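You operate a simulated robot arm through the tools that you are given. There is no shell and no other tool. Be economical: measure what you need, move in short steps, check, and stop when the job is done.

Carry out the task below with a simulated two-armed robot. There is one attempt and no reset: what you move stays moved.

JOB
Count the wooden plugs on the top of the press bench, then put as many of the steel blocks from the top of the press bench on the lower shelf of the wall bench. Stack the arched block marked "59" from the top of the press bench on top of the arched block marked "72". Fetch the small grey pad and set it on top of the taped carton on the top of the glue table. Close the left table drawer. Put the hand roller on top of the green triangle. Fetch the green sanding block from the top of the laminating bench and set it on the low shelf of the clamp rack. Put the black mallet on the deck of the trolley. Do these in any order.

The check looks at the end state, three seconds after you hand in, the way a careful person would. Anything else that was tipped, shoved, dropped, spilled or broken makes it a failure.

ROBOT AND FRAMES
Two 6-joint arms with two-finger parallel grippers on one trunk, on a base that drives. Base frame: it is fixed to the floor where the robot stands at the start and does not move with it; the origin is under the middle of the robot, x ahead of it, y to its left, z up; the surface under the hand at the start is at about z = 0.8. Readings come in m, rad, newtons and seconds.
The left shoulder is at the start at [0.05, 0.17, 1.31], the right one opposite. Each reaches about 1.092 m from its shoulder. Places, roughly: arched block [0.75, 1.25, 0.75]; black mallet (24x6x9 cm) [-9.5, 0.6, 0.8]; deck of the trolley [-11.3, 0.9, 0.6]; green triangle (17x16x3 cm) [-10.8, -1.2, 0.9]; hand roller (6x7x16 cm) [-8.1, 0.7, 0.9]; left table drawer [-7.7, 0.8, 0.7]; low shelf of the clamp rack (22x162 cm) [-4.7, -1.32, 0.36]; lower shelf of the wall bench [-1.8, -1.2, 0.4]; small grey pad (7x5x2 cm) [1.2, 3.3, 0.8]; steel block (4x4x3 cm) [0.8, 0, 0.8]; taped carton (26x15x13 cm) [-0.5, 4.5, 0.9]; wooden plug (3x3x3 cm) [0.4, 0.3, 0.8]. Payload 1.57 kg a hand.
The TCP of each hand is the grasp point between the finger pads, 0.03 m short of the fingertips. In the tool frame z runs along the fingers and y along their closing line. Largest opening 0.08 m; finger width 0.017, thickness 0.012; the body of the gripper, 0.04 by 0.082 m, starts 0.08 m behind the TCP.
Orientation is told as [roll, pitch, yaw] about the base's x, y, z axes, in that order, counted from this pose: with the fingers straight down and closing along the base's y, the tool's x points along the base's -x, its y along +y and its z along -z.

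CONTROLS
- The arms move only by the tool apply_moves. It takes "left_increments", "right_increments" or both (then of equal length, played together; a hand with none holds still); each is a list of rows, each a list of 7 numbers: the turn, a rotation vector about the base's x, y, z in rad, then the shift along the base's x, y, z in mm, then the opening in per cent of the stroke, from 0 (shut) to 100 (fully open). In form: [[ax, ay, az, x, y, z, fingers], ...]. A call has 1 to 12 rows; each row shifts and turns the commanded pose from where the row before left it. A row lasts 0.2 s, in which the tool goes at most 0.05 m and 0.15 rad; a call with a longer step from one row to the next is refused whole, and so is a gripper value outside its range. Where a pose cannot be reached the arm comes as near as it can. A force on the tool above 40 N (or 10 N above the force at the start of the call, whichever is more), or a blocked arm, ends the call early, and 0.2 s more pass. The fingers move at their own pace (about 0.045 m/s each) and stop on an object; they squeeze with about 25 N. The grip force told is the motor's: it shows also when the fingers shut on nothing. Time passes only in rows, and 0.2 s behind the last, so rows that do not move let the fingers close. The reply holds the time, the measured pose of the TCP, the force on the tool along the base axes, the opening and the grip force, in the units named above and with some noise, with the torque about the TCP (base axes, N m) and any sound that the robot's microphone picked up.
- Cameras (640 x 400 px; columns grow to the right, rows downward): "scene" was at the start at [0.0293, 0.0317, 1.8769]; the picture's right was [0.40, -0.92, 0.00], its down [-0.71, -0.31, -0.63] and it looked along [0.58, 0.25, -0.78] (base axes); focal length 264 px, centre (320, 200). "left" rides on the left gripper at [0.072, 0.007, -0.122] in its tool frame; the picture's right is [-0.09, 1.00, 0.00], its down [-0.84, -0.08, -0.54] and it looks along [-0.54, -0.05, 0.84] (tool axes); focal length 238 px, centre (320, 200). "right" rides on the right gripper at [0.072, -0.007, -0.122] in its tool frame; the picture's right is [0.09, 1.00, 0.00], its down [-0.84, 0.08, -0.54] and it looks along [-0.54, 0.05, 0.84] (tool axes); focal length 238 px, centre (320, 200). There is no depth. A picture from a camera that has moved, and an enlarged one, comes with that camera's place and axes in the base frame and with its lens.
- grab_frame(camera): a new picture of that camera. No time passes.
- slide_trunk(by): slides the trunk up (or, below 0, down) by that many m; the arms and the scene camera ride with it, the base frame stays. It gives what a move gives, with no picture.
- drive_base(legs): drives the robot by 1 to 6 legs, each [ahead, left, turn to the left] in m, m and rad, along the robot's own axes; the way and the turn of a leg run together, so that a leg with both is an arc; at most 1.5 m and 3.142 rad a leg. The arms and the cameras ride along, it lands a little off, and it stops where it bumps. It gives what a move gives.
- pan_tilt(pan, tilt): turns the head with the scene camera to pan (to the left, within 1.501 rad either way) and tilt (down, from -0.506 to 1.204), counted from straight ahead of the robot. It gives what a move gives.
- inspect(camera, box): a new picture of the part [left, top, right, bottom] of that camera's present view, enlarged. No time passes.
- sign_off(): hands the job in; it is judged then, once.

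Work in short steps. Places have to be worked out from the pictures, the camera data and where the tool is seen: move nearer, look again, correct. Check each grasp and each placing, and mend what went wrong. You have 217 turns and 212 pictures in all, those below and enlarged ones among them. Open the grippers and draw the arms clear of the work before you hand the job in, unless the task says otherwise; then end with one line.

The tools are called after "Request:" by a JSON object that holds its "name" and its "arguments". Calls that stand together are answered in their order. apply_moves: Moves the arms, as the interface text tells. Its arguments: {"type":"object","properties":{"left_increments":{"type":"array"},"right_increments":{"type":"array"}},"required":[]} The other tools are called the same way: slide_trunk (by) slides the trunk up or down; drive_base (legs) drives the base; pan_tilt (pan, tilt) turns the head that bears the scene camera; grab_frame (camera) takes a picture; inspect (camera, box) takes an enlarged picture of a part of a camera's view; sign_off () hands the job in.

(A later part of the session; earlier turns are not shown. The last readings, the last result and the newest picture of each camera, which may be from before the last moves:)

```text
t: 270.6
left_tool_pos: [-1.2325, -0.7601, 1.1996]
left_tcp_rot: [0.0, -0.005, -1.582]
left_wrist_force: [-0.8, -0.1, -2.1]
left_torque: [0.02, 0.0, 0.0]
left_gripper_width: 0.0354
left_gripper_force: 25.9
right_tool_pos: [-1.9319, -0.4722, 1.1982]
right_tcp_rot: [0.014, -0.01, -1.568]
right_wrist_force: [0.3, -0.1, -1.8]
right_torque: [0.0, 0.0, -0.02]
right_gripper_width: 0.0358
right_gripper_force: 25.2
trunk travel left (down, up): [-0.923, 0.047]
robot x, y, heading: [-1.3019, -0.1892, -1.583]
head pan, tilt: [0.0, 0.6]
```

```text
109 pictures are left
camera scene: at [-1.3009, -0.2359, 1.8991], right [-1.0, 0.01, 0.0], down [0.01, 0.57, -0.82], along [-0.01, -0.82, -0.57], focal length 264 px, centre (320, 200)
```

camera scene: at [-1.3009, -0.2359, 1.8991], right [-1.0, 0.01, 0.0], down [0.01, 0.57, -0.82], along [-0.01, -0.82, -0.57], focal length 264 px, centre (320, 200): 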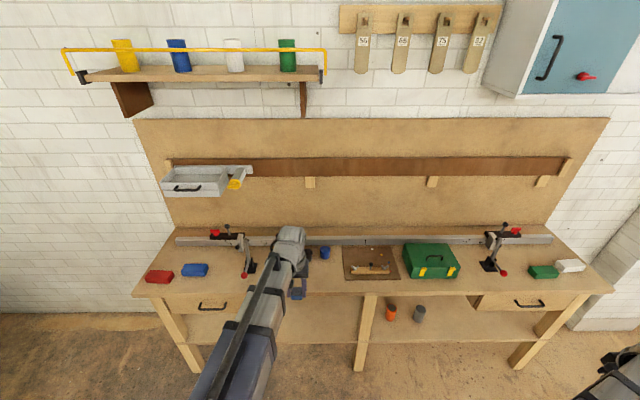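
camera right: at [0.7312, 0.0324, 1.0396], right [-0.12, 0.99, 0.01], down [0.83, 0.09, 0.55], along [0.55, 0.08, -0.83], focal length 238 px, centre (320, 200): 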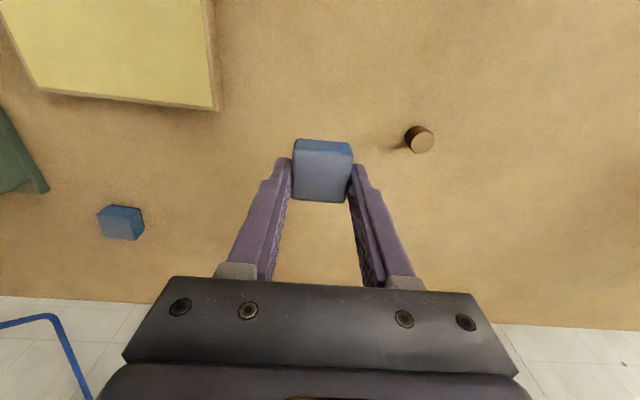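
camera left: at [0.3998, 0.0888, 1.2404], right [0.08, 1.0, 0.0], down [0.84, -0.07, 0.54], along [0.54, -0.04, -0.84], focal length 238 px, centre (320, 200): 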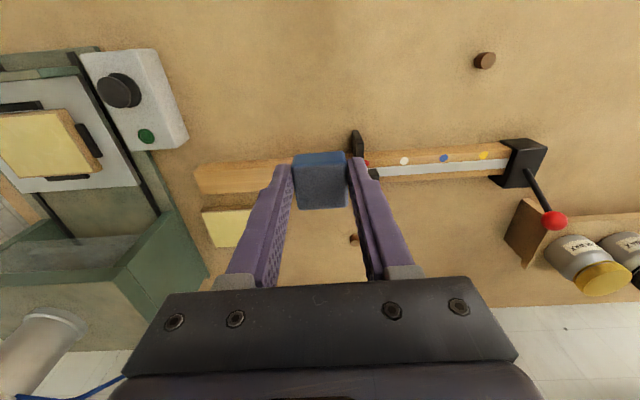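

Shelf front edge is ≈(y −0.99, z 0.4), with a clear bay x −0.95…−1.52. I bring both hands to y≈−0.76 in front of it, then lower the trunk.

Request:
{"name": "apply_moves", "arguments": {"left_increments": [[0, 0, 0, 10, 0, 0, 0], [0, 0, 0, 10, 0, 0, 0], [0, 0, 0, 10, 0, 0, 0], [0, 0, 0, 10, 0, 0, 0], [0, 0, 0, 10, 0, 0, 0], [0, 0, 0, 10, 0, 0, 0], [0, 0, 0, 0, 0, 0, 0], [0, 0, 0, 0, 0, 0, 0], [0, 0, 0, 0, 0, 0, 0], [0, 0, 0, 0, 0, 0, 0], [0, 0, 0, 0, 0, 0, 0], [0, 0, 0, 0, 0, 0, 0]], "right_increments": [[0, 0, 0, 42, -24, 0, 0], [0, 0, 0, 42, -24, 0, 0], [0, 0, 0, 42, -24, 0, 0], [0, 0, 0, 42, -24, 0, 0], [0, 0, 0, 42, -24, 0, 0], [0, 0, 0, 42, -24, 0, 0], [0, 0, 0, 42, -24, 0, 0], [0, 0, 0, 42, -24, 0, 0], [0, 0, 0, 42, -24, 0, 0], [0, 0, 0, 42, -24, 0, 0], [0, 0, 0, 42, -24, 0, 0], [0, 0, 0, 42, -24, 0, 0]]}}

Request:
{"name": "slide_trunk", "arguments": {"by": -0.4}}

Request:
{"name": "slide_trunk", "arguments": {"by": -0.28}}

Request:
{"name": "grab_frame", "arguments": {"camera": "left"}}

Request:
{"name": "grab_frame", "arguments": {"camera": "scene"}}

```text
t: 273.2
left_tool_pos: [-1.1717, -0.7601, 1.1985]
left_tcp_rot: [0.001, -0.005, -1.58]
left_wrist_force: [-0.1, 0.1, -1.5]
left_torque: [0.0, 0.02, -0.01]
left_gripper_width: 0.0358
left_gripper_force: 24.5
right_tool_pos: [-1.4254, -0.7616, 1.1985]
right_tcp_rot: [0.014, -0.01, -1.57]
right_wrist_force: [-0.3, 1.2, -2.2]
right_torque: [0.01, -0.01, 0.01]
right_gripper_width: 0.0356
right_gripper_force: 24.6
trunk travel left (down, up): [-0.923, 0.047]
robot x, y, heading: [-1.3022, -0.1916, -1.584]
head pan, tilt: [0.0, 0.6]
```

```text
t: 277.0
left_tool_pos: [-1.173, -0.7591, 0.7974]
left_tcp_rot: [0.0, -0.005, -1.581]
left_wrist_force: [0.3, -0.8, -0.9]
left_torque: [0.0, -0.06, -0.03]
left_gripper_width: 0.0355
left_gripper_force: 24.6
right_tool_pos: [-1.4263, -0.7604, 0.7981]
right_tcp_rot: [0.014, -0.01, -1.568]
right_wrist_force: [0.2, 0.2, -1.3]
right_torque: [-0.03, -0.01, 0.02]
right_gripper_width: 0.0356
right_gripper_force: 24.6
trunk travel left (down, up): [-0.523, 0.447]
robot x, y, heading: [-1.2997, -0.1883, -1.583]
head pan, tilt: [0.0, 0.6]
```

```text
t: 279.9
left_tool_pos: [-1.172, -0.7596, 0.5175]
left_tcp_rot: [0.001, -0.002, -1.582]
left_wrist_force: [1.1, -0.4, -2.5]
left_torque: [0.03, -0.02, 0.0]
left_gripper_width: 0.0359
left_gripper_force: 24.8
right_tool_pos: [-1.4262, -0.7601, 0.5191]
right_tcp_rot: [0.015, -0.01, -1.569]
right_wrist_force: [0.3, -0.2, -2.3]
right_torque: [-0.03, 0.0, -0.01]
right_gripper_width: 0.0357
right_gripper_force: 24.8
trunk travel left (down, up): [-0.243, 0.727]
robot x, y, heading: [-1.3026, -0.1882, -1.581]
head pan, tilt: [0.0, 0.6]
```

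```text
108 pictures are left
camera left: at [-1.166, -0.688, 0.6405], right [0.99, -0.1, 0.0], down [-0.09, -0.83, 0.54], along [-0.06, -0.54, -0.84], focal length 238 px, centre (320, 200)
```

left: 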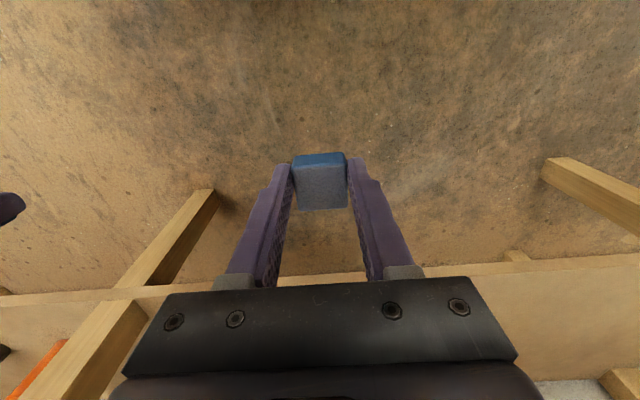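

```text
107 pictures are left
camera scene: at [-1.3009, -0.2359, 1.2192], right [-1.0, 0.01, 0.0], down [0.01, 0.57, -0.82], along [-0.01, -0.82, -0.57], focal length 264 px, centre (320, 200)
```

scene: 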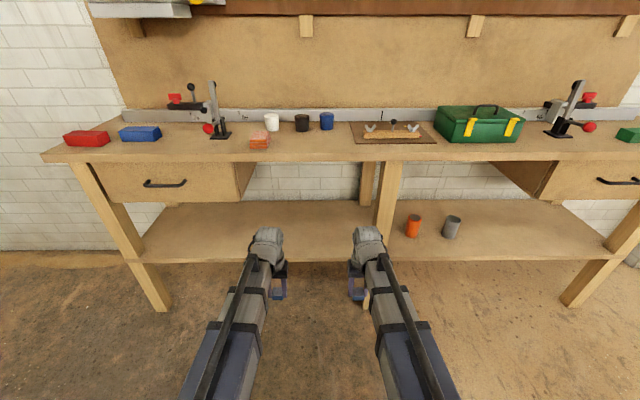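

The bay is clear and the shelf top is z≈0.40. I lower 0.04 and drive forward 0.33 so both blocks are over the shelf.

Request:
{"name": "slide_trunk", "arguments": {"by": -0.04}}

Request:
{"name": "drive_base", "arguments": {"legs": [[0.33, 0, 0]]}}

Request:
{"name": "grab_frame", "arguments": {"camera": "left"}}

Request:
{"name": "grab_frame", "arguments": {"camera": "scene"}}

```text
t: 280.7
left_tool_pos: [-1.1736, -0.7595, 0.4793]
left_tcp_rot: [0.001, -0.003, -1.58]
left_wrist_force: [0.2, -0.4, -1.1]
left_torque: [0.03, -0.03, 0.01]
left_gripper_width: 0.0356
left_gripper_force: 24.9
right_tool_pos: [-1.4271, -0.7594, 0.4785]
right_tcp_rot: [0.015, -0.011, -1.568]
right_wrist_force: [0.8, -0.7, -1.9]
right_torque: [0.0, -0.01, 0.0]
right_gripper_width: 0.0356
right_gripper_force: 25.1
trunk travel left (down, up): [-0.203, 0.767]
robot x, y, heading: [-1.3006, -0.1908, -1.58]
head pan, tilt: [0.0, 0.6]
```

```text
t: 282.9
left_tool_pos: [-1.1776, -1.0906, 0.4782]
left_tcp_rot: [-0.001, -0.003, -1.581]
left_wrist_force: [-0.1, 0.1, -2.5]
left_torque: [0.03, 0.0, 0.0]
left_gripper_width: 0.0358
left_gripper_force: 24.9
right_tool_pos: [-1.4319, -1.0914, 0.4776]
right_tcp_rot: [0.015, -0.01, -1.571]
right_wrist_force: [-0.5, 0.1, -2.4]
right_torque: [-0.04, 0.0, 0.01]
right_gripper_width: 0.0356
right_gripper_force: 24.6
trunk travel left (down, up): [-0.203, 0.767]
robot x, y, heading: [-1.301, -0.5223, -1.585]
head pan, tilt: [0.0, 0.6]
```

```text
106 pictures are left
camera left: at [-1.1706, -1.0196, 0.6005], right [0.99, -0.1, 0.0], down [-0.09, -0.83, 0.54], along [-0.06, -0.54, -0.84], focal length 238 px, centre (320, 200)
```

left: 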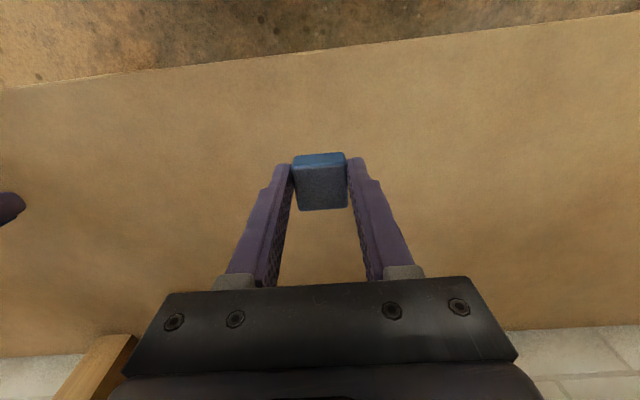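

```text
105 pictures are left
camera scene: at [-1.3052, -0.5673, 1.1791], right [-1.0, 0.01, 0.0], down [0.01, 0.56, -0.82], along [-0.01, -0.82, -0.57], focal length 264 px, centre (320, 200)
```

scene: 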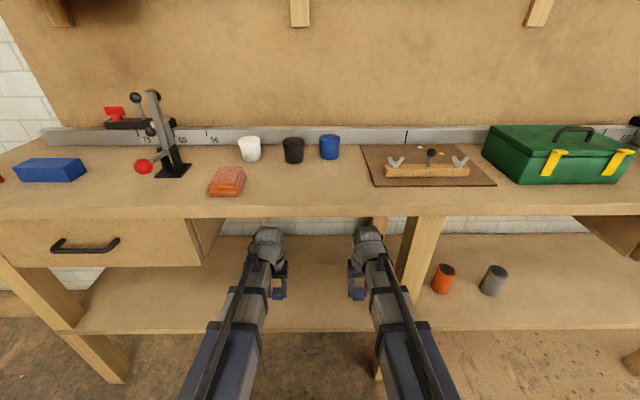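

Both blocks are over the shelf (edge y≈−1.02). I move 40 mm further in and lower toward contact.

Request:
{"name": "apply_moves", "arguments": {"left_increments": [[0, 0, 0, 0, -40, 0, 0], [0, 0, 0, 0, 0, 0, 0]], "right_increments": [[0, 0, 0, 0, -40, 0, 0], [0, 0, 0, 0, 0, 0, 0]]}}

Request:
{"name": "slide_trunk", "arguments": {"by": -0.025}}

Request:
{"name": "slide_trunk", "arguments": {"by": -0.008}}

Request:
{"name": "slide_trunk", "arguments": {"by": -0.008}}

```text
t: 283.5
left_tool_pos: [-1.177, -1.1285, 0.478]
left_tcp_rot: [-0.001, -0.002, -1.583]
left_wrist_force: [0.3, 1.0, -2.7]
left_torque: [0.01, 0.01, 0.01]
left_gripper_width: 0.0357
left_gripper_force: 25.2
right_tool_pos: [-1.4319, -1.1336, 0.4773]
right_tcp_rot: [0.014, -0.011, -1.571]
right_wrist_force: [-0.5, -0.2, -3.0]
right_torque: [-0.01, 0.03, -0.04]
right_gripper_width: 0.0355
right_gripper_force: 25.0
trunk travel left (down, up): [-0.203, 0.767]
robot x, y, heading: [-1.3072, -0.52, -1.586]
head pan, tilt: [0.0, 0.6]
```

```text
t: 284.2
left_tool_pos: [-1.178, -1.1311, 0.4523]
left_tcp_rot: [-0.001, -0.003, -1.583]
left_wrist_force: [-0.2, 0.3, -1.6]
left_torque: [0.02, 0.05, 0.0]
left_gripper_width: 0.0357
left_gripper_force: 25.4
right_tool_pos: [-1.4329, -1.1338, 0.4528]
right_tcp_rot: [0.015, -0.012, -1.571]
right_wrist_force: [0.0, 0.6, -1.3]
right_torque: [-0.04, 0.01, 0.02]
right_gripper_width: 0.0357
right_gripper_force: 24.8
trunk travel left (down, up): [-0.178, 0.792]
robot x, y, heading: [-1.3008, -0.5153, -1.58]
head pan, tilt: [0.0, 0.6]
```

```text
t: 284.8
left_tool_pos: [-1.1773, -1.1294, 0.4451]
left_tcp_rot: [0.0, -0.003, -1.582]
left_wrist_force: [0.3, 0.9, -1.1]
left_torque: [0.0, -0.01, 0.05]
left_gripper_width: 0.0357
left_gripper_force: 25.2
right_tool_pos: [-1.4319, -1.1336, 0.4458]
right_tcp_rot: [0.013, -0.01, -1.57]
right_wrist_force: [0.3, 0.2, -2.1]
right_torque: [-0.03, -0.01, -0.02]
right_gripper_width: 0.0357
right_gripper_force: 25.0
trunk travel left (down, up): [-0.17, 0.8]
robot x, y, heading: [-1.3032, -0.5184, -1.584]
head pan, tilt: [0.0, 0.6]
```

```text
t: 285.3
left_tool_pos: [-1.1779, -1.1296, 0.4382]
left_tcp_rot: [0.001, -0.005, -1.582]
left_wrist_force: [0.5, -0.3, -2.3]
left_torque: [0.03, 0.01, -0.01]
left_gripper_width: 0.0356
left_gripper_force: 25.5
right_tool_pos: [-1.4321, -1.1326, 0.4366]
right_tcp_rot: [0.012, -0.011, -1.57]
right_wrist_force: [-1.8, -0.2, -2.1]
right_torque: [0.0, -0.02, 0.04]
right_gripper_width: 0.0355
right_gripper_force: 25.3
trunk travel left (down, up): [-0.162, 0.808]
robot x, y, heading: [-1.3075, -0.5218, -1.59]
head pan, tilt: [0.0, 0.6]
```

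No contact yet; I continue in small steps.

Request:
{"name": "slide_trunk", "arguments": {"by": -0.007}}

Request:
{"name": "slide_trunk", "arguments": {"by": -0.006}}

Request:
{"name": "slide_trunk", "arguments": {"by": -0.006}}

Request:
{"name": "slide_trunk", "arguments": {"by": -0.005}}

```text
t: 285.9
left_tool_pos: [-1.1779, -1.1304, 0.4307]
left_tcp_rot: [-0.001, -0.004, -1.582]
left_wrist_force: [-0.1, 0.8, -2.4]
left_torque: [0.0, -0.02, 0.01]
left_gripper_width: 0.0357
left_gripper_force: 24.9
right_tool_pos: [-1.4314, -1.1317, 0.4309]
right_tcp_rot: [0.012, -0.01, -1.571]
right_wrist_force: [-0.2, 0.8, -1.8]
right_torque: [-0.01, 0.01, 0.01]
right_gripper_width: 0.0356
right_gripper_force: 24.4
trunk travel left (down, up): [-0.155, 0.815]
robot x, y, heading: [-1.3041, -0.5205, -1.584]
head pan, tilt: [0.0, 0.6]
```

```text
t: 286.4
left_tool_pos: [-1.1776, -1.1296, 0.4237]
left_tcp_rot: [-0.001, -0.003, -1.582]
left_wrist_force: [-0.1, -0.4, -2.5]
left_torque: [0.0, 0.0, -0.01]
left_gripper_width: 0.0355
left_gripper_force: 24.9
right_tool_pos: [-1.4327, -1.1321, 0.4237]
right_tcp_rot: [0.015, -0.011, -1.571]
right_wrist_force: [-0.4, 0.0, -1.5]
right_torque: [-0.03, 0.04, 0.0]
right_gripper_width: 0.0356
right_gripper_force: 24.8
trunk travel left (down, up): [-0.149, 0.821]
robot x, y, heading: [-1.3007, -0.5212, -1.589]
head pan, tilt: [0.0, 0.6]
```

```text
t: 287.0
left_tool_pos: [-1.1761, -1.1307, 0.4179]
left_tcp_rot: [0.002, -0.005, -1.582]
left_wrist_force: [0.9, 0.9, 10.3]
left_torque: [0.02, 0.01, 0.06]
left_gripper_width: 0.0353
left_gripper_force: 25.1
right_tool_pos: [-1.4316, -1.1319, 0.4185]
right_tcp_rot: [0.014, -0.012, -1.571]
right_wrist_force: [0.7, -0.2, -2.9]
right_torque: [0.03, 0.0, 0.02]
right_gripper_width: 0.0359
right_gripper_force: 25.1
trunk travel left (down, up): [-0.143, 0.827]
robot x, y, heading: [-1.3049, -0.5192, -1.585]
head pan, tilt: [0.0, 0.6]
```

```text
t: 287.5
left_tool_pos: [-1.1775, -1.1293, 0.4157]
left_tcp_rot: [0.0, -0.009, -1.58]
left_wrist_force: [0.4, -3.1, 17.5]
left_torque: [0.08, -0.04, 0.03]
left_gripper_width: 0.0358
left_gripper_force: 25.1
right_tool_pos: [-1.432, -1.1323, 0.4145]
right_tcp_rot: [0.014, -0.014, -1.572]
right_wrist_force: [0.2, -3.7, 29.2]
right_torque: [0.11, 0.65, 0.06]
right_gripper_width: 0.0355
right_gripper_force: 25.2
trunk travel left (down, up): [-0.138, 0.832]
robot x, y, heading: [-1.305, -0.5214, -1.586]
head pan, tilt: [0.0, 0.6]
```

Both blocks are in contact with the shelf. I release both and lift a little to check.

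Request:
{"name": "apply_moves", "arguments": {"left_increments": [[0, 0, 0, 0, 0, 0, 80], [0, 0, 0, 0, 0, 0, 80], [0, 0, 0, 0, 0, 0, 80], [0, 0, 0, 0, 0, 0, 80]], "right_increments": [[0, 0, 0, 0, 0, 0, 80], [0, 0, 0, 0, 0, 0, 80], [0, 0, 0, 0, 0, 0, 80], [0, 0, 0, 0, 0, 0, 80]]}}

Request:
{"name": "slide_trunk", "arguments": {"by": 0.06}}

Request:
{"name": "drive_base", "arguments": {"legs": [[-0.4, 0, 0]]}}

Request:
{"name": "grab_frame", "arguments": {"camera": "scene"}}

```text
t: 287.8
left_tool_pos: [-1.177, -1.1293, 0.4151]
left_tcp_rot: [-0.002, -0.007, -1.581]
left_wrist_force: [-1.4, -0.1, -0.3]
left_torque: [0.0, 0.02, 0.01]
left_gripper_width: 0.0552
left_gripper_force: 0.0
right_tool_pos: [-1.4287, -1.1327, 0.416]
right_tcp_rot: [0.018, -0.013, -1.569]
right_wrist_force: [16.0, 1.3, 49.4]
right_torque: [0.37, 0.85, -0.5]
right_gripper_width: 0.0421
right_gripper_force: 0.1
trunk travel left (down, up): [-0.138, 0.832]
robot x, y, heading: [-1.3013, -0.5222, -1.582]
head pan, tilt: [0.0, 0.6]
stopped in row 1 (right hand): the force on the tool passed its limit at 47 N (the readings are from after the stop); the commanded pose is now the measured one
```

```text
t: 288.8
left_tool_pos: [-1.1774, -1.1293, 0.4744]
left_tcp_rot: [0.001, -0.005, -1.58]
left_wrist_force: [-0.8, -0.4, -0.1]
left_torque: [0.02, -0.01, 0.05]
left_gripper_width: 0.0642
left_gripper_force: 0.1
right_tool_pos: [-1.4312, -1.1323, 0.4733]
right_tcp_rot: [0.014, -0.01, -1.57]
right_wrist_force: [-0.2, -0.5, -0.2]
right_torque: [0.02, -0.01, -0.03]
right_gripper_width: 0.0639
right_gripper_force: 0.1
trunk travel left (down, up): [-0.198, 0.772]
robot x, y, heading: [-1.3069, -0.5185, -1.583]
head pan, tilt: [0.0, 0.6]
```

```text
t: 291.3
left_tool_pos: [-1.1754, -0.7279, 0.4741]
left_tcp_rot: [0.001, -0.005, -1.587]
left_wrist_force: [0.8, -0.6, 0.1]
left_torque: [0.03, 0.01, -0.02]
left_gripper_width: 0.0639
left_gripper_force: 0.1
right_tool_pos: [-1.4285, -0.7294, 0.474]
right_tcp_rot: [0.015, -0.014, -1.575]
right_wrist_force: [-0.7, -0.6, 0.7]
right_torque: [0.0, -0.02, 0.0]
right_gripper_width: 0.0639
right_gripper_force: 0.1
trunk travel left (down, up): [-0.198, 0.772]
robot x, y, heading: [-1.2967, -0.1208, -1.592]
head pan, tilt: [0.0, 0.6]
```

```text
104 pictures are left
camera scene: at [-1.2991, -0.1645, 1.1741], right [-1.0, 0.02, 0.0], down [0.01, 0.56, -0.82], along [-0.02, -0.82, -0.57], focal length 264 px, centre (320, 200)
```

scene: 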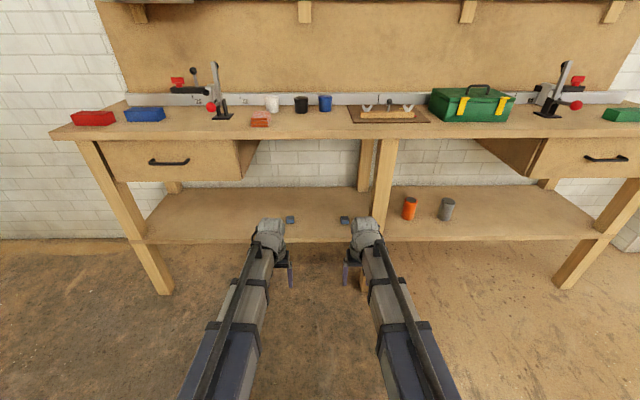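

Two blocks are on the lower shelf. I raise the trunk, turn to face −x and look for the laminating bench.

Request:
{"name": "slide_trunk", "arguments": {"by": 0.4}}

Request:
{"name": "slide_trunk", "arguments": {"by": 0.32}}

Request:
{"name": "drive_base", "arguments": {"legs": [[0, -0.3, 0], [0, 0, -1.55]]}}

Request:
{"name": "pan_tilt", "arguments": {"pan": -0.1, "tilt": 0.4}}

Request:
{"name": "grab_frame", "arguments": {"camera": "scene"}}

```text
t: 295.1
left_tool_pos: [-1.1744, -0.7279, 0.8726]
left_tcp_rot: [0.001, -0.005, -1.587]
left_wrist_force: [0.3, 0.0, -0.2]
left_torque: [0.03, 0.0, 0.0]
left_gripper_width: 0.064
left_gripper_force: 0.0
right_tool_pos: [-1.4292, -0.7294, 0.8739]
right_tcp_rot: [0.014, -0.013, -1.576]
right_wrist_force: [0.6, 0.7, 0.7]
right_torque: [-0.03, 0.01, 0.01]
right_gripper_width: 0.0638
right_gripper_force: 0.0
trunk travel left (down, up): [-0.598, 0.372]
robot x, y, heading: [-1.2972, -0.1144, -1.596]
head pan, tilt: [0.0, 0.6]
```

```text
t: 298.3
left_tool_pos: [-1.1747, -0.7282, 1.1945]
left_tcp_rot: [0.0, -0.005, -1.586]
left_wrist_force: [-0.4, 0.4, 0.2]
left_torque: [-0.03, 0.01, -0.01]
left_gripper_width: 0.0643
left_gripper_force: 0.1
right_tool_pos: [-1.4287, -0.7297, 1.1921]
right_tcp_rot: [0.012, -0.011, -1.576]
right_wrist_force: [0.0, -0.7, 0.8]
right_torque: [-0.03, 0.01, -0.01]
right_gripper_width: 0.064
right_gripper_force: 0.1
trunk travel left (down, up): [-0.918, 0.052]
robot x, y, heading: [-1.2973, -0.1169, -1.59]
head pan, tilt: [0.0, 0.6]
```

```text
t: 304.1
left_tool_pos: [-2.2047, -0.2447, 1.1931]
left_tcp_rot: [0.0, -0.004, -3.14]
left_wrist_force: [0.5, 0.0, -1.0]
left_torque: [0.01, -0.02, 0.0]
left_gripper_width: 0.0642
left_gripper_force: 0.0
right_tool_pos: [-2.2128, 0.0095, 1.193]
right_tcp_rot: [0.014, -0.012, -3.127]
right_wrist_force: [0.0, 0.3, 0.1]
right_torque: [0.01, -0.01, 0.01]
right_gripper_width: 0.0638
right_gripper_force: 0.1
trunk travel left (down, up): [-0.918, 0.052]
robot x, y, heading: [-1.599, -0.1085, -3.139]
head pan, tilt: [0.0, 0.6]
```

```text
t: 304.8
left_tool_pos: [-2.2054, -0.2447, 1.1929]
left_tcp_rot: [0.002, -0.004, -3.139]
left_wrist_force: [0.2, 0.4, 0.9]
left_torque: [0.03, -0.02, 0.02]
left_gripper_width: 0.0639
left_gripper_force: 0.0
right_tool_pos: [-2.2137, 0.0071, 1.1929]
right_tcp_rot: [0.014, -0.012, -3.128]
right_wrist_force: [-0.6, -0.6, 0.2]
right_torque: [-0.01, 0.0, 0.02]
right_gripper_width: 0.0641
right_gripper_force: 0.1
trunk travel left (down, up): [-0.918, 0.052]
robot x, y, heading: [-1.5953, -0.1091, -3.147]
head pan, tilt: [-0.099, 0.4]
```

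```text
103 pictures are left
camera scene: at [-1.6503, -0.1009, 1.9123], right [0.1, 1.0, 0.0], down [0.39, -0.04, -0.92], along [-0.92, 0.09, -0.39], focal length 264 px, centre (320, 200)
```

scene: 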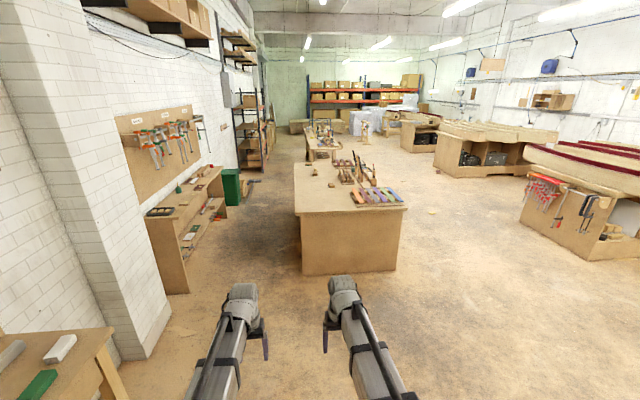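

I enlarge the island bench and the clamp rack.

Request:
{"name": "inspect", "arguments": {"camera": "scene", "box": [280, 110, 440, 220]}}

Request:
{"name": "inspect", "arguments": {"camera": "scene", "box": [110, 100, 270, 300]}}

```text
3.64 times, centred on (360, 165) of scene
camera zoom: at [-1.6503, -0.1009, 1.9123], right [0.1, 1.0, 0.0], down [0.39, -0.04, -0.92], along [-0.92, 0.09, -0.39], focal length 962 px, centre (174, 327)
```

zoom: 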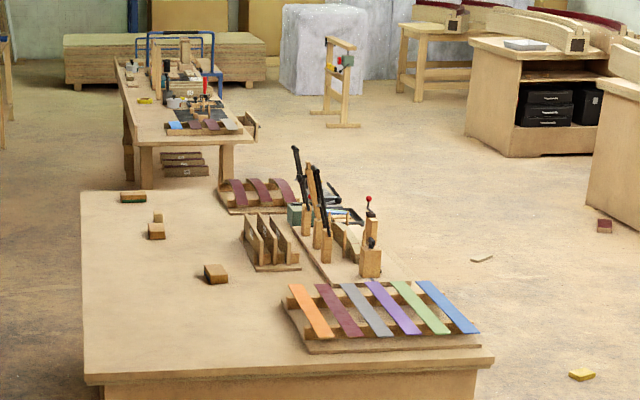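

```text
2.00 times, centred on (190, 200) of scene
camera zoom: at [-1.6503, -0.1009, 1.9123], right [0.1, 1.0, 0.0], down [0.39, -0.04, -0.92], along [-0.92, 0.09, -0.39], focal length 529 px, centre (580, 200)
```

zoom: 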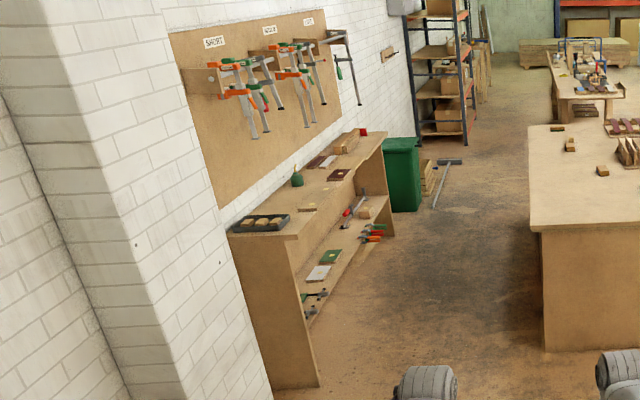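

The green-soled block is near (−5.5,0.1) on the island bench's far end. I drive down the aisle between it and the clamp rack.

Request:
{"name": "drive_base", "arguments": {"legs": [[0, 0.5, 0], [1.5, 0, 0], [1.5, 0, 0], [0.5, 0, 0]]}}

Request:
{"name": "pan_tilt", "arguments": {"pan": -0.9, "tilt": 0.8}}

Request:
{"name": "grab_frame", "arguments": {"camera": "scene"}}

Request:
{"name": "pan_tilt", "arguments": {"pan": 1.2, "tilt": 0.8}}

Request:
{"name": "grab_frame", "arguments": {"camera": "scene"}}

```text
t: 324.4
left_tool_pos: [-5.7038, -0.7821, 1.1924]
left_tcp_rot: [0.0, -0.003, -3.125]
left_wrist_force: [-0.3, -0.2, -0.5]
left_torque: [0.0, -0.01, 0.01]
left_gripper_width: 0.0641
left_gripper_force: 0.0
right_tool_pos: [-5.7136, -0.5281, 1.1932]
right_tcp_rot: [0.013, -0.013, -3.115]
right_wrist_force: [0.3, 0.7, -1.3]
right_torque: [0.02, -0.02, 0.02]
right_gripper_width: 0.0639
right_gripper_force: 0.0
trunk travel left (down, up): [-0.918, 0.052]
robot x, y, heading: [-5.0952, -0.6404, -3.126]
head pan, tilt: [-0.099, 0.4]
```

```text
t: 325.5
left_tool_pos: [-5.703, -0.7811, 1.1933]
left_tcp_rot: [0.001, -0.002, -3.126]
left_wrist_force: [0.1, 0.8, 0.1]
left_torque: [-0.01, -0.03, -0.02]
left_gripper_width: 0.064
left_gripper_force: 0.1
right_tool_pos: [-5.7124, -0.5289, 1.1936]
right_tcp_rot: [0.014, -0.012, -3.114]
right_wrist_force: [-0.1, -0.8, 0.3]
right_torque: [0.02, 0.01, 0.0]
right_gripper_width: 0.0641
right_gripper_force: 0.0
trunk travel left (down, up): [-0.918, 0.052]
robot x, y, heading: [-5.0972, -0.6393, -3.127]
head pan, tilt: [-0.901, 0.799]
```

```text
100 pictures are left
camera scene: at [-5.1081, -0.5749, 1.8773], right [0.77, 0.63, 0.0], down [0.45, -0.55, -0.7], along [-0.44, 0.54, -0.72], focal length 264 px, centre (320, 200)
```

scene: 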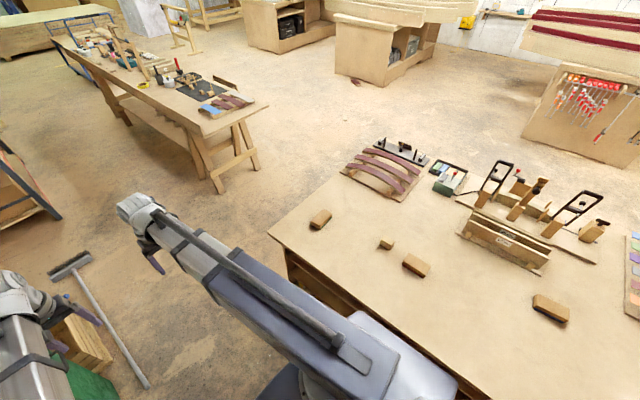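

```text
t: 327.5
left_tool_pos: [-5.7023, -0.7824, 1.1939]
left_tcp_rot: [-0.002, -0.005, -3.127]
left_wrist_force: [0.4, 0.1, -1.0]
left_torque: [-0.03, -0.03, 0.0]
left_gripper_width: 0.0641
left_gripper_force: 0.1
right_tool_pos: [-5.7136, -0.5282, 1.193]
right_tcp_rot: [0.015, -0.013, -3.113]
right_wrist_force: [0.5, 0.8, -0.4]
right_torque: [0.0, -0.01, -0.02]
right_gripper_width: 0.0639
right_gripper_force: 0.1
trunk travel left (down, up): [-0.918, 0.052]
robot x, y, heading: [-5.0942, -0.6386, -3.132]
head pan, tilt: [1.201, 0.799]
```

```text
99 pictures are left
camera scene: at [-5.0853, -0.713, 1.8773], right [-0.94, 0.35, 0.0], down [0.25, 0.67, -0.7], along [-0.24, -0.65, -0.72], focal length 264 px, centre (320, 200)
```

scene: 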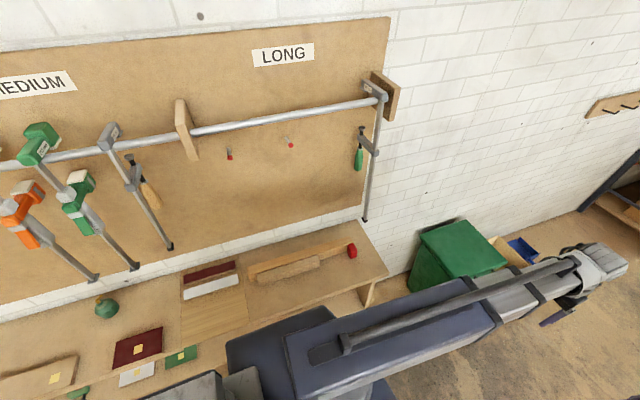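

I enlarge the small blocks on this bench (with the head panned back).

Request:
{"name": "pan_tilt", "arguments": {"pan": -0.9, "tilt": 0.8}}

Request:
{"name": "inspect", "arguments": {"camera": "scene", "box": [280, 190, 440, 290]}}

Request:
{"name": "inspect", "arguments": {"camera": "scene", "box": [420, 140, 640, 340]}}

```text
t: 329.5
left_tool_pos: [-5.7025, -0.7816, 1.1919]
left_tcp_rot: [-0.001, -0.003, -3.126]
left_wrist_force: [-0.5, -0.2, -1.2]
left_torque: [-0.01, 0.04, 0.0]
left_gripper_width: 0.0639
left_gripper_force: 0.0
right_tool_pos: [-5.7127, -0.5283, 1.1937]
right_tcp_rot: [0.014, -0.012, -3.114]
right_wrist_force: [0.0, -0.3, -0.4]
right_torque: [-0.01, 0.0, 0.01]
right_gripper_width: 0.0639
right_gripper_force: 0.0
trunk travel left (down, up): [-0.918, 0.052]
robot x, y, heading: [-5.0977, -0.638, -3.127]
head pan, tilt: [-0.901, 0.799]
```

```text
4.00 times, centred on (360, 240) of scene
camera zoom: at [-5.1082, -0.5749, 1.8773], right [0.77, 0.63, 0.0], down [0.45, -0.56, -0.7], along [-0.44, 0.54, -0.72], focal length 1058 px, centre (160, 40)
```

zoom: 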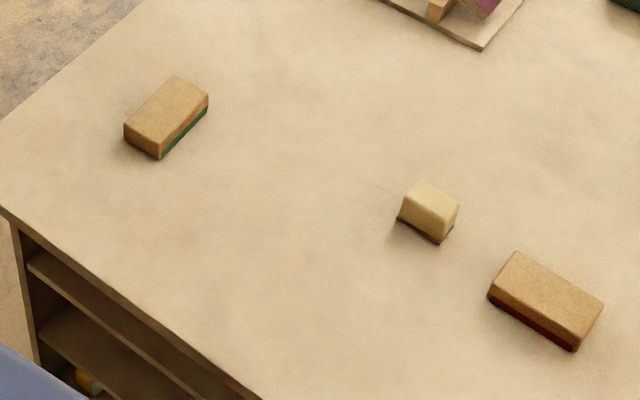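

```text
2.00 times, centred on (530, 240) of scene
camera zoom: at [-5.1082, -0.5749, 1.8773], right [0.77, 0.63, 0.0], down [0.45, -0.56, -0.7], along [-0.44, 0.54, -0.72], focal length 529 px, centre (-100, 120)
```

zoom: 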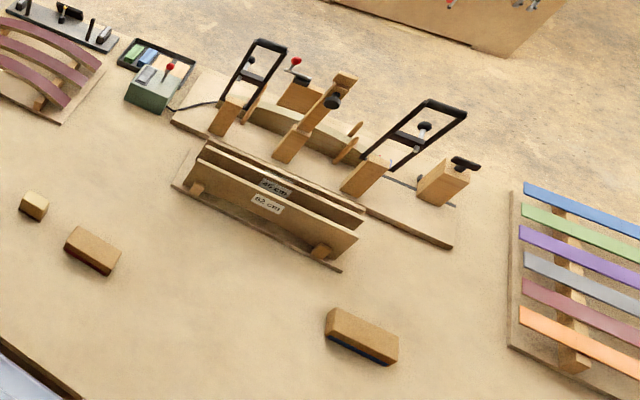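

The green-soled cork block is the first one, at ≈(−5.642,0.092), long axis along y. I move the right hand over it with fingers closing along x.

Request:
{"name": "apply_moves", "arguments": {"right_increments": [[0, 0, 0.128, 6, 46, 0, 100], [0, 0, 0.128, 6, 46, 0, 100], [0, 0, 0.128, 6, 46, 0, 100], [0, 0, 0.128, 6, 46, 0, 100], [0, 0, 0.128, 6, 46, 0, 100], [0, 0, 0.128, 6, 46, 0, 100], [0, 0, 0.128, 6, 46, 0, 100], [0, 0, 0.128, 6, 46, 0, 100], [0, 0, 0.128, 6, 46, 0, 100], [0, 0, 0.128, 6, 46, 0, 100], [0, 0, 0.128, 6, 46, 0, 100], [0, 0, 0.128, 6, 46, 0, 100]]}}

Request:
{"name": "apply_moves", "arguments": {"right_increments": [[0, 0, 0, 0, 35, 0, 100], [0, 0, 0, 0, 33, 0, 100]]}}

Request:
{"name": "slide_trunk", "arguments": {"by": -0.15}}

Request:
{"name": "grab_frame", "arguments": {"camera": "right"}}

```text
t: 332.1
left_tool_pos: [-5.7031, -0.7813, 1.1928]
left_tcp_rot: [0.0, -0.004, -3.122]
left_wrist_force: [0.2, 0.7, 0.0]
left_torque: [-0.03, -0.04, 0.02]
left_gripper_width: 0.0641
left_gripper_force: 0.2
right_tool_pos: [-5.6389, 0.0251, 1.1946]
right_tcp_rot: [0.015, -0.013, -1.577]
right_wrist_force: [0.1, 0.3, 0.9]
right_torque: [0.0, 0.01, 0.01]
right_gripper_width: 0.0799
right_gripper_force: 0.1
trunk travel left (down, up): [-0.918, 0.052]
robot x, y, heading: [-5.098, -0.6377, -3.126]
head pan, tilt: [-0.901, 0.799]
```

```text
t: 332.7
left_tool_pos: [-5.7027, -0.7815, 1.1923]
left_tcp_rot: [0.0, -0.005, -3.124]
left_wrist_force: [-0.2, -0.6, -0.2]
left_torque: [0.03, 0.03, 0.0]
left_gripper_width: 0.0642
left_gripper_force: 0.0
right_tool_pos: [-5.6412, 0.0918, 1.1931]
right_tcp_rot: [0.014, -0.011, -1.579]
right_wrist_force: [0.2, -0.6, -0.5]
right_torque: [0.02, 0.01, 0.0]
right_gripper_width: 0.08
right_gripper_force: 0.1
trunk travel left (down, up): [-0.918, 0.052]
robot x, y, heading: [-5.0961, -0.6417, -3.129]
head pan, tilt: [-0.901, 0.799]
```

```text
t: 334.4
left_tool_pos: [-5.7028, -0.7823, 1.0432]
left_tcp_rot: [-0.001, -0.003, -3.125]
left_wrist_force: [-0.7, 0.5, -0.1]
left_torque: [0.01, -0.02, 0.0]
left_gripper_width: 0.064
left_gripper_force: 0.0
right_tool_pos: [-5.6395, 0.0898, 1.0429]
right_tcp_rot: [0.013, -0.013, -1.579]
right_wrist_force: [0.4, -0.5, -0.7]
right_torque: [0.03, 0.03, -0.01]
right_gripper_width: 0.0801
right_gripper_force: 0.1
trunk travel left (down, up): [-0.768, 0.202]
robot x, y, heading: [-5.0953, -0.6381, -3.128]
head pan, tilt: [-0.901, 0.799]
```

```text
96 pictures are left
camera right: at [-5.6495, 0.1634, 1.1649], right [1.0, 0.08, 0.01], down [0.06, -0.83, 0.55], along [0.06, -0.55, -0.83], focal length 238 px, centre (320, 200)
```

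right: 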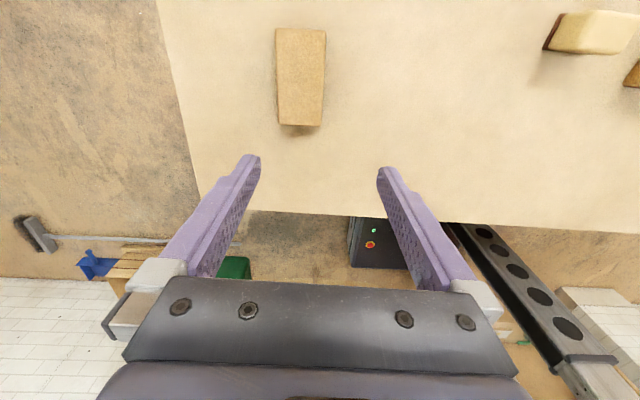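

Refined: block at (−5.667,0.117), top z≈0.80–0.82, ~6.4 cm wide. I correct and lower.

Request:
{"name": "apply_moves", "arguments": {"right_increments": [[0, 0, 0.025, -27, 27, 0, 100], [0, 0, 0, 0, 0, 0, 100]]}}

Request:
{"name": "slide_trunk", "arguments": {"by": -0.14}}

Request:
{"name": "grab_frame", "arguments": {"camera": "right"}}

```text
t: 335.0
left_tool_pos: [-5.7023, -0.7825, 1.0435]
left_tcp_rot: [0.0, -0.002, -3.126]
left_wrist_force: [0.2, 0.5, -0.1]
left_torque: [0.03, -0.01, 0.0]
left_gripper_width: 0.0642
left_gripper_force: 0.0
right_tool_pos: [-5.6687, 0.1171, 1.0447]
right_tcp_rot: [0.015, -0.012, -1.553]
right_wrist_force: [0.3, 0.3, 0.4]
right_torque: [-0.03, 0.03, 0.03]
right_gripper_width: 0.0799
right_gripper_force: 0.0
trunk travel left (down, up): [-0.768, 0.202]
robot x, y, heading: [-5.097, -0.6382, -3.123]
head pan, tilt: [-0.901, 0.799]
```

```text
t: 336.7
left_tool_pos: [-5.7033, -0.7823, 0.9033]
left_tcp_rot: [0.001, -0.004, -3.126]
left_wrist_force: [0.7, -0.2, -0.4]
left_torque: [-0.01, 0.07, -0.01]
left_gripper_width: 0.0639
left_gripper_force: 0.0
right_tool_pos: [-5.6687, 0.1162, 0.9039]
right_tcp_rot: [0.014, -0.013, -1.552]
right_wrist_force: [0.1, -0.6, 0.6]
right_torque: [-0.01, 0.0, 0.0]
right_gripper_width: 0.0802
right_gripper_force: 0.1
trunk travel left (down, up): [-0.628, 0.342]
robot x, y, heading: [-5.0967, -0.6396, -3.13]
head pan, tilt: [-0.901, 0.799]
```

```text
95 pictures are left
camera right: at [-5.6804, 0.1899, 1.025], right [0.99, 0.11, 0.01], down [0.08, -0.83, 0.55], along [0.07, -0.55, -0.83], focal length 238 px, centre (320, 200)
```

right: 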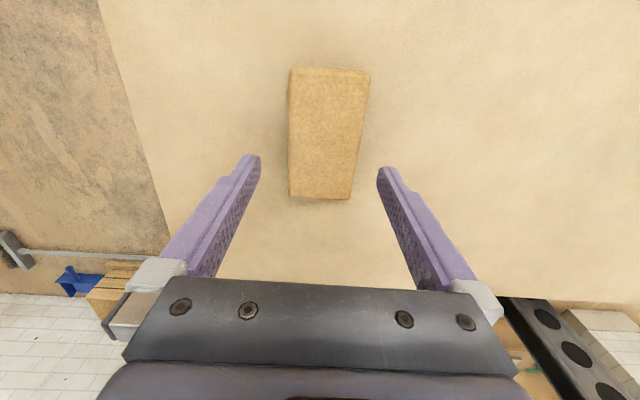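

I lower 0.07 to straddle the block and look.

Request:
{"name": "slide_trunk", "arguments": {"by": -0.065}}

Request:
{"name": "grab_frame", "arguments": {"camera": "right"}}

Request:
{"name": "inspect", "arguments": {"camera": "scene", "box": [270, 150, 420, 250]}}

```text
t: 337.7
left_tool_pos: [-5.7036, -0.7824, 0.8384]
left_tcp_rot: [0.0, -0.005, -3.127]
left_wrist_force: [-0.4, 0.1, 0.5]
left_torque: [0.02, 0.01, 0.02]
left_gripper_width: 0.0639
left_gripper_force: 0.0
right_tool_pos: [-5.6697, 0.1172, 0.8382]
right_tcp_rot: [0.014, -0.013, -1.552]
right_wrist_force: [-0.5, 0.1, -0.1]
right_torque: [-0.02, -0.01, -0.02]
right_gripper_width: 0.0801
right_gripper_force: 0.0
trunk travel left (down, up): [-0.563, 0.407]
robot x, y, heading: [-5.0964, -0.6361, -3.13]
head pan, tilt: [-0.901, 0.799]
```

```text
94 pictures are left
camera right: at [-5.6804, 0.1899, 0.96], right [0.99, 0.11, 0.01], down [0.08, -0.83, 0.55], along [0.07, -0.55, -0.83], focal length 238 px, centre (320, 200)
```

right: 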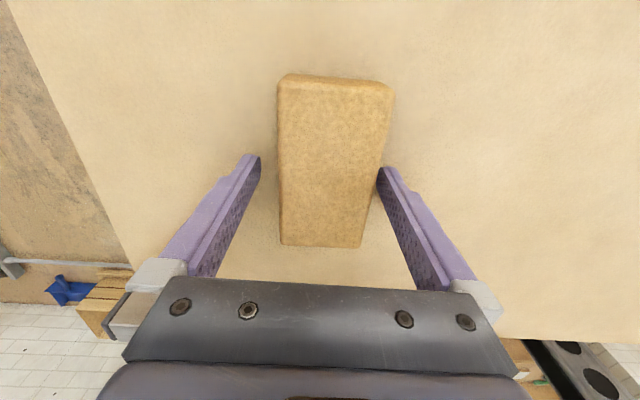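

```text
4.00 times, centred on (345, 200) of scene
camera zoom: at [-5.108, -0.5749, 1.5223], right [0.77, 0.63, 0.0], down [0.45, -0.56, -0.7], along [-0.44, 0.54, -0.72], focal length 1058 px, centre (220, 200)
```

zoom: 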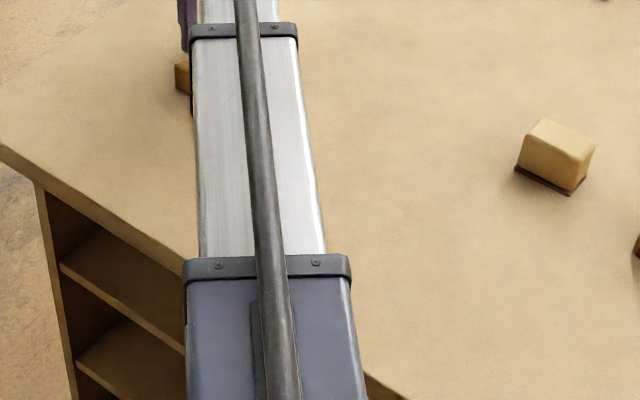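

I shift +4 mm in x and lower 0.02.

Request:
{"name": "apply_moves", "arguments": {"right_increments": [[0, 0, 0.01, 4, 2, 0, 100], [0, 0, 0, 0, 0, 0, 100]]}}

Request:
{"name": "slide_trunk", "arguments": {"by": -0.018}}

Request:
{"name": "apply_moves", "arguments": {"right_increments": [[0, 0, 0, 0, 0, 0, 0], [0, 0, 0, 0, 0, 0, 0], [0, 0, 0, 0, 0, 0, 0], [0, 0, 0, 0, 0, 0, 0]]}}

Request:
{"name": "slide_trunk", "arguments": {"by": 0.12}}

Request:
{"name": "grab_frame", "arguments": {"camera": "right"}}

```text
t: 338.3
left_tool_pos: [-5.7029, -0.782, 0.838]
left_tcp_rot: [0.0, -0.003, -3.127]
left_wrist_force: [0.4, 0.2, 0.5]
left_torque: [0.0, 0.02, -0.01]
left_gripper_width: 0.064
left_gripper_force: 0.0
right_tool_pos: [-5.6647, 0.1185, 0.8384]
right_tcp_rot: [0.014, -0.013, -1.543]
right_wrist_force: [0.2, 0.6, -0.4]
right_torque: [0.0, 0.0, -0.01]
right_gripper_width: 0.0798
right_gripper_force: 0.0
trunk travel left (down, up): [-0.563, 0.407]
robot x, y, heading: [-5.0965, -0.6379, -3.122]
head pan, tilt: [-0.901, 0.799]
```

```text
t: 338.8
left_tool_pos: [-5.7019, -0.7814, 0.8289]
left_tcp_rot: [-0.003, -0.003, -3.126]
left_wrist_force: [1.0, 0.2, -0.3]
left_torque: [-0.03, -0.01, -0.01]
left_gripper_width: 0.0641
left_gripper_force: 0.1
right_tool_pos: [-5.6648, 0.1186, 0.8305]
right_tcp_rot: [0.008, -0.01, -1.546]
right_wrist_force: [1.3, -2.7, 16.9]
right_torque: [0.01, 0.78, 0.01]
right_gripper_width: 0.0785
right_gripper_force: 0.0
trunk travel left (down, up): [-0.554, 0.416]
robot x, y, heading: [-5.0979, -0.6395, -3.13]
head pan, tilt: [-0.901, 0.799]
stopped: the force on the tool passed its limit at 122 N (the readings are from after the stop); the commanded pose is now the measured one
```

```text
t: 339.8
left_tool_pos: [-5.7033, -0.7827, 0.8283]
left_tcp_rot: [-0.002, -0.005, -3.127]
left_wrist_force: [-0.8, -0.5, 0.1]
left_torque: [0.0, 0.02, 0.01]
left_gripper_width: 0.0639
left_gripper_force: 0.1
right_tool_pos: [-5.6668, 0.1176, 0.8298]
right_tcp_rot: [0.008, -0.01, -1.543]
right_wrist_force: [-15.1, -1.5, 27.3]
right_torque: [0.27, 1.47, 0.24]
right_gripper_width: 0.0618
right_gripper_force: 25.1
trunk travel left (down, up): [-0.554, 0.416]
robot x, y, heading: [-5.0999, -0.6394, -3.125]
head pan, tilt: [-0.901, 0.799]
```

```text
t: 341.3
left_tool_pos: [-5.7041, -0.7811, 0.9483]
left_tcp_rot: [0.0, -0.004, -3.127]
left_wrist_force: [0.2, 0.5, 0.5]
left_torque: [0.01, -0.04, 0.0]
left_gripper_width: 0.0641
left_gripper_force: 0.1
right_tool_pos: [-5.6665, 0.1198, 0.9482]
right_tcp_rot: [0.012, -0.012, -1.543]
right_wrist_force: [-0.5, -0.6, -0.5]
right_torque: [-0.02, 0.0, -0.03]
right_gripper_width: 0.0616
right_gripper_force: 25.2
trunk travel left (down, up): [-0.674, 0.296]
robot x, y, heading: [-5.0929, -0.6383, -3.125]
head pan, tilt: [-0.901, 0.799]
```

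```text
92 pictures are left
camera right: at [-5.6777, 0.1925, 1.0702], right [0.99, 0.12, 0.01], down [0.09, -0.83, 0.55], along [0.07, -0.55, -0.83], focal length 238 px, centre (320, 200)
```

right: 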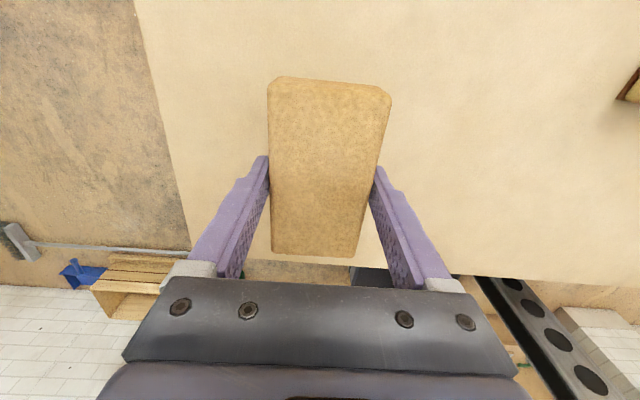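

Green block held. I raise, tuck both hands in, and turn to face the clamp rack.

Request:
{"name": "slide_trunk", "arguments": {"by": 0.24}}

Request:
{"name": "apply_moves", "arguments": {"right_increments": [[0, 0, 0, 8, -48, 0, 0], [0, 0, 0, 8, -48, 0, 0], [0, 0, 0, 8, -48, 0, 0], [0, 0, 0, 8, -48, 0, 0], [0, 0, 0, 8, -48, 0, 0], [0, 0, 0, 8, -48, 0, 0], [0, 0, 0, 8, -48, 0, 0], [0, 0, 0, 8, -48, 0, 0], [0, 0, 0, 8, -48, 0, 0], [0, 0, 0, 8, -48, 0, 0], [0, 0, 0, 8, -48, 0, 0], [0, 0, 0, 0, -40, 0, 0]], "left_increments": [[0, 0, 0, 12, -4, 0, 100], [0, 0, 0, 12, -4, 0, 100], [0, 0, 0, 12, -4, 0, 100], [0, 0, 0, 12, -4, 0, 100], [0, 0, 0, 12, -4, 0, 100], [0, 0, 0, 12, -4, 0, 100], [0, 0, 0, 12, -4, 0, 100], [0, 0, 0, 12, -4, 0, 100], [0, 0, 0, 12, -4, 0, 100], [0, 0, 0, 12, -4, 0, 100], [0, 0, 0, 12, -4, 0, 100], [0, 0, 0, 0, 0, 0, 100]]}}

Request:
{"name": "drive_base", "arguments": {"legs": [[0, 0, 1.555], [-0.1, 0, 0]]}}

Request:
{"name": "pan_tilt", "arguments": {"pan": 0.0, "tilt": 1.0}}

Request:
{"name": "grab_frame", "arguments": {"camera": "scene"}}

```text
t: 343.8
left_tool_pos: [-5.7036, -0.7813, 1.1881]
left_tcp_rot: [0.001, -0.003, -3.126]
left_wrist_force: [-0.2, -0.6, 0.3]
left_torque: [0.0, -0.03, 0.01]
left_gripper_width: 0.0638
left_gripper_force: 0.1
right_tool_pos: [-5.6668, 0.1195, 1.1892]
right_tcp_rot: [0.01, -0.009, -1.545]
right_wrist_force: [-1.2, 0.8, -0.9]
right_torque: [0.01, -0.02, 0.02]
right_gripper_width: 0.0616
right_gripper_force: 24.8
trunk travel left (down, up): [-0.914, 0.056]
robot x, y, heading: [-5.0944, -0.6384, -3.126]
head pan, tilt: [-0.901, 0.799]
```

```text
t: 346.4
left_tool_pos: [-5.5706, -0.8246, 1.1882]
left_tcp_rot: [0.0, -0.003, -3.126]
left_wrist_force: [0.2, -0.3, -1.1]
left_torque: [0.02, -0.04, -0.02]
left_gripper_width: 0.0802
left_gripper_force: 0.1
right_tool_pos: [-5.58, -0.4479, 1.1887]
right_tcp_rot: [0.01, -0.011, -1.544]
right_wrist_force: [0.0, 0.3, -1.2]
right_torque: [0.05, 0.0, 0.01]
right_gripper_width: 0.0614
right_gripper_force: 24.6
trunk travel left (down, up): [-0.914, 0.056]
robot x, y, heading: [-5.0968, -0.6397, -3.123]
head pan, tilt: [-0.901, 0.799]
```

```text
t: 351.2
left_tool_pos: [-4.931, -1.0219, 1.1889]
left_tcp_rot: [0.0, -0.003, -1.604]
left_wrist_force: [-0.4, 0.2, -0.4]
left_torque: [0.0, 0.01, 0.01]
left_gripper_width: 0.0801
left_gripper_force: 0.1
right_tool_pos: [-5.3088, -1.0128, 1.1893]
right_tcp_rot: [0.009, -0.011, -0.02]
right_wrist_force: [0.0, -0.1, -1.0]
right_torque: [-0.01, -0.02, -0.03]
right_gripper_width: 0.0615
right_gripper_force: 24.4
trunk travel left (down, up): [-0.914, 0.056]
robot x, y, heading: [-5.0924, -0.542, -1.605]
head pan, tilt: [-0.901, 0.799]
```

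```text
t: 352.4
left_tool_pos: [-4.9291, -1.0231, 1.1885]
left_tcp_rot: [0.0, -0.004, -1.604]
left_wrist_force: [-0.3, 0.4, -0.1]
left_torque: [0.01, -0.03, 0.0]
left_gripper_width: 0.08
left_gripper_force: 0.0
right_tool_pos: [-5.3084, -1.0141, 1.1888]
right_tcp_rot: [0.012, -0.011, -0.023]
right_wrist_force: [-0.2, 0.0, -1.2]
right_torque: [0.03, -0.01, 0.01]
right_gripper_width: 0.0618
right_gripper_force: 24.9
trunk travel left (down, up): [-0.914, 0.056]
robot x, y, heading: [-5.0924, -0.5412, -1.605]
head pan, tilt: [0.0, 1.0]
```

```text
91 pictures are left
camera scene: at [-5.0949, -0.5697, 1.8576], right [-1.0, 0.04, 0.0], down [0.03, 0.84, -0.54], along [-0.02, -0.54, -0.84], focal length 264 px, centre (320, 200)
```

scene: 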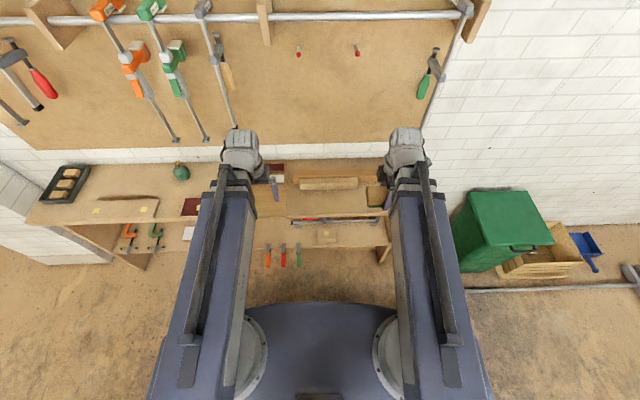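

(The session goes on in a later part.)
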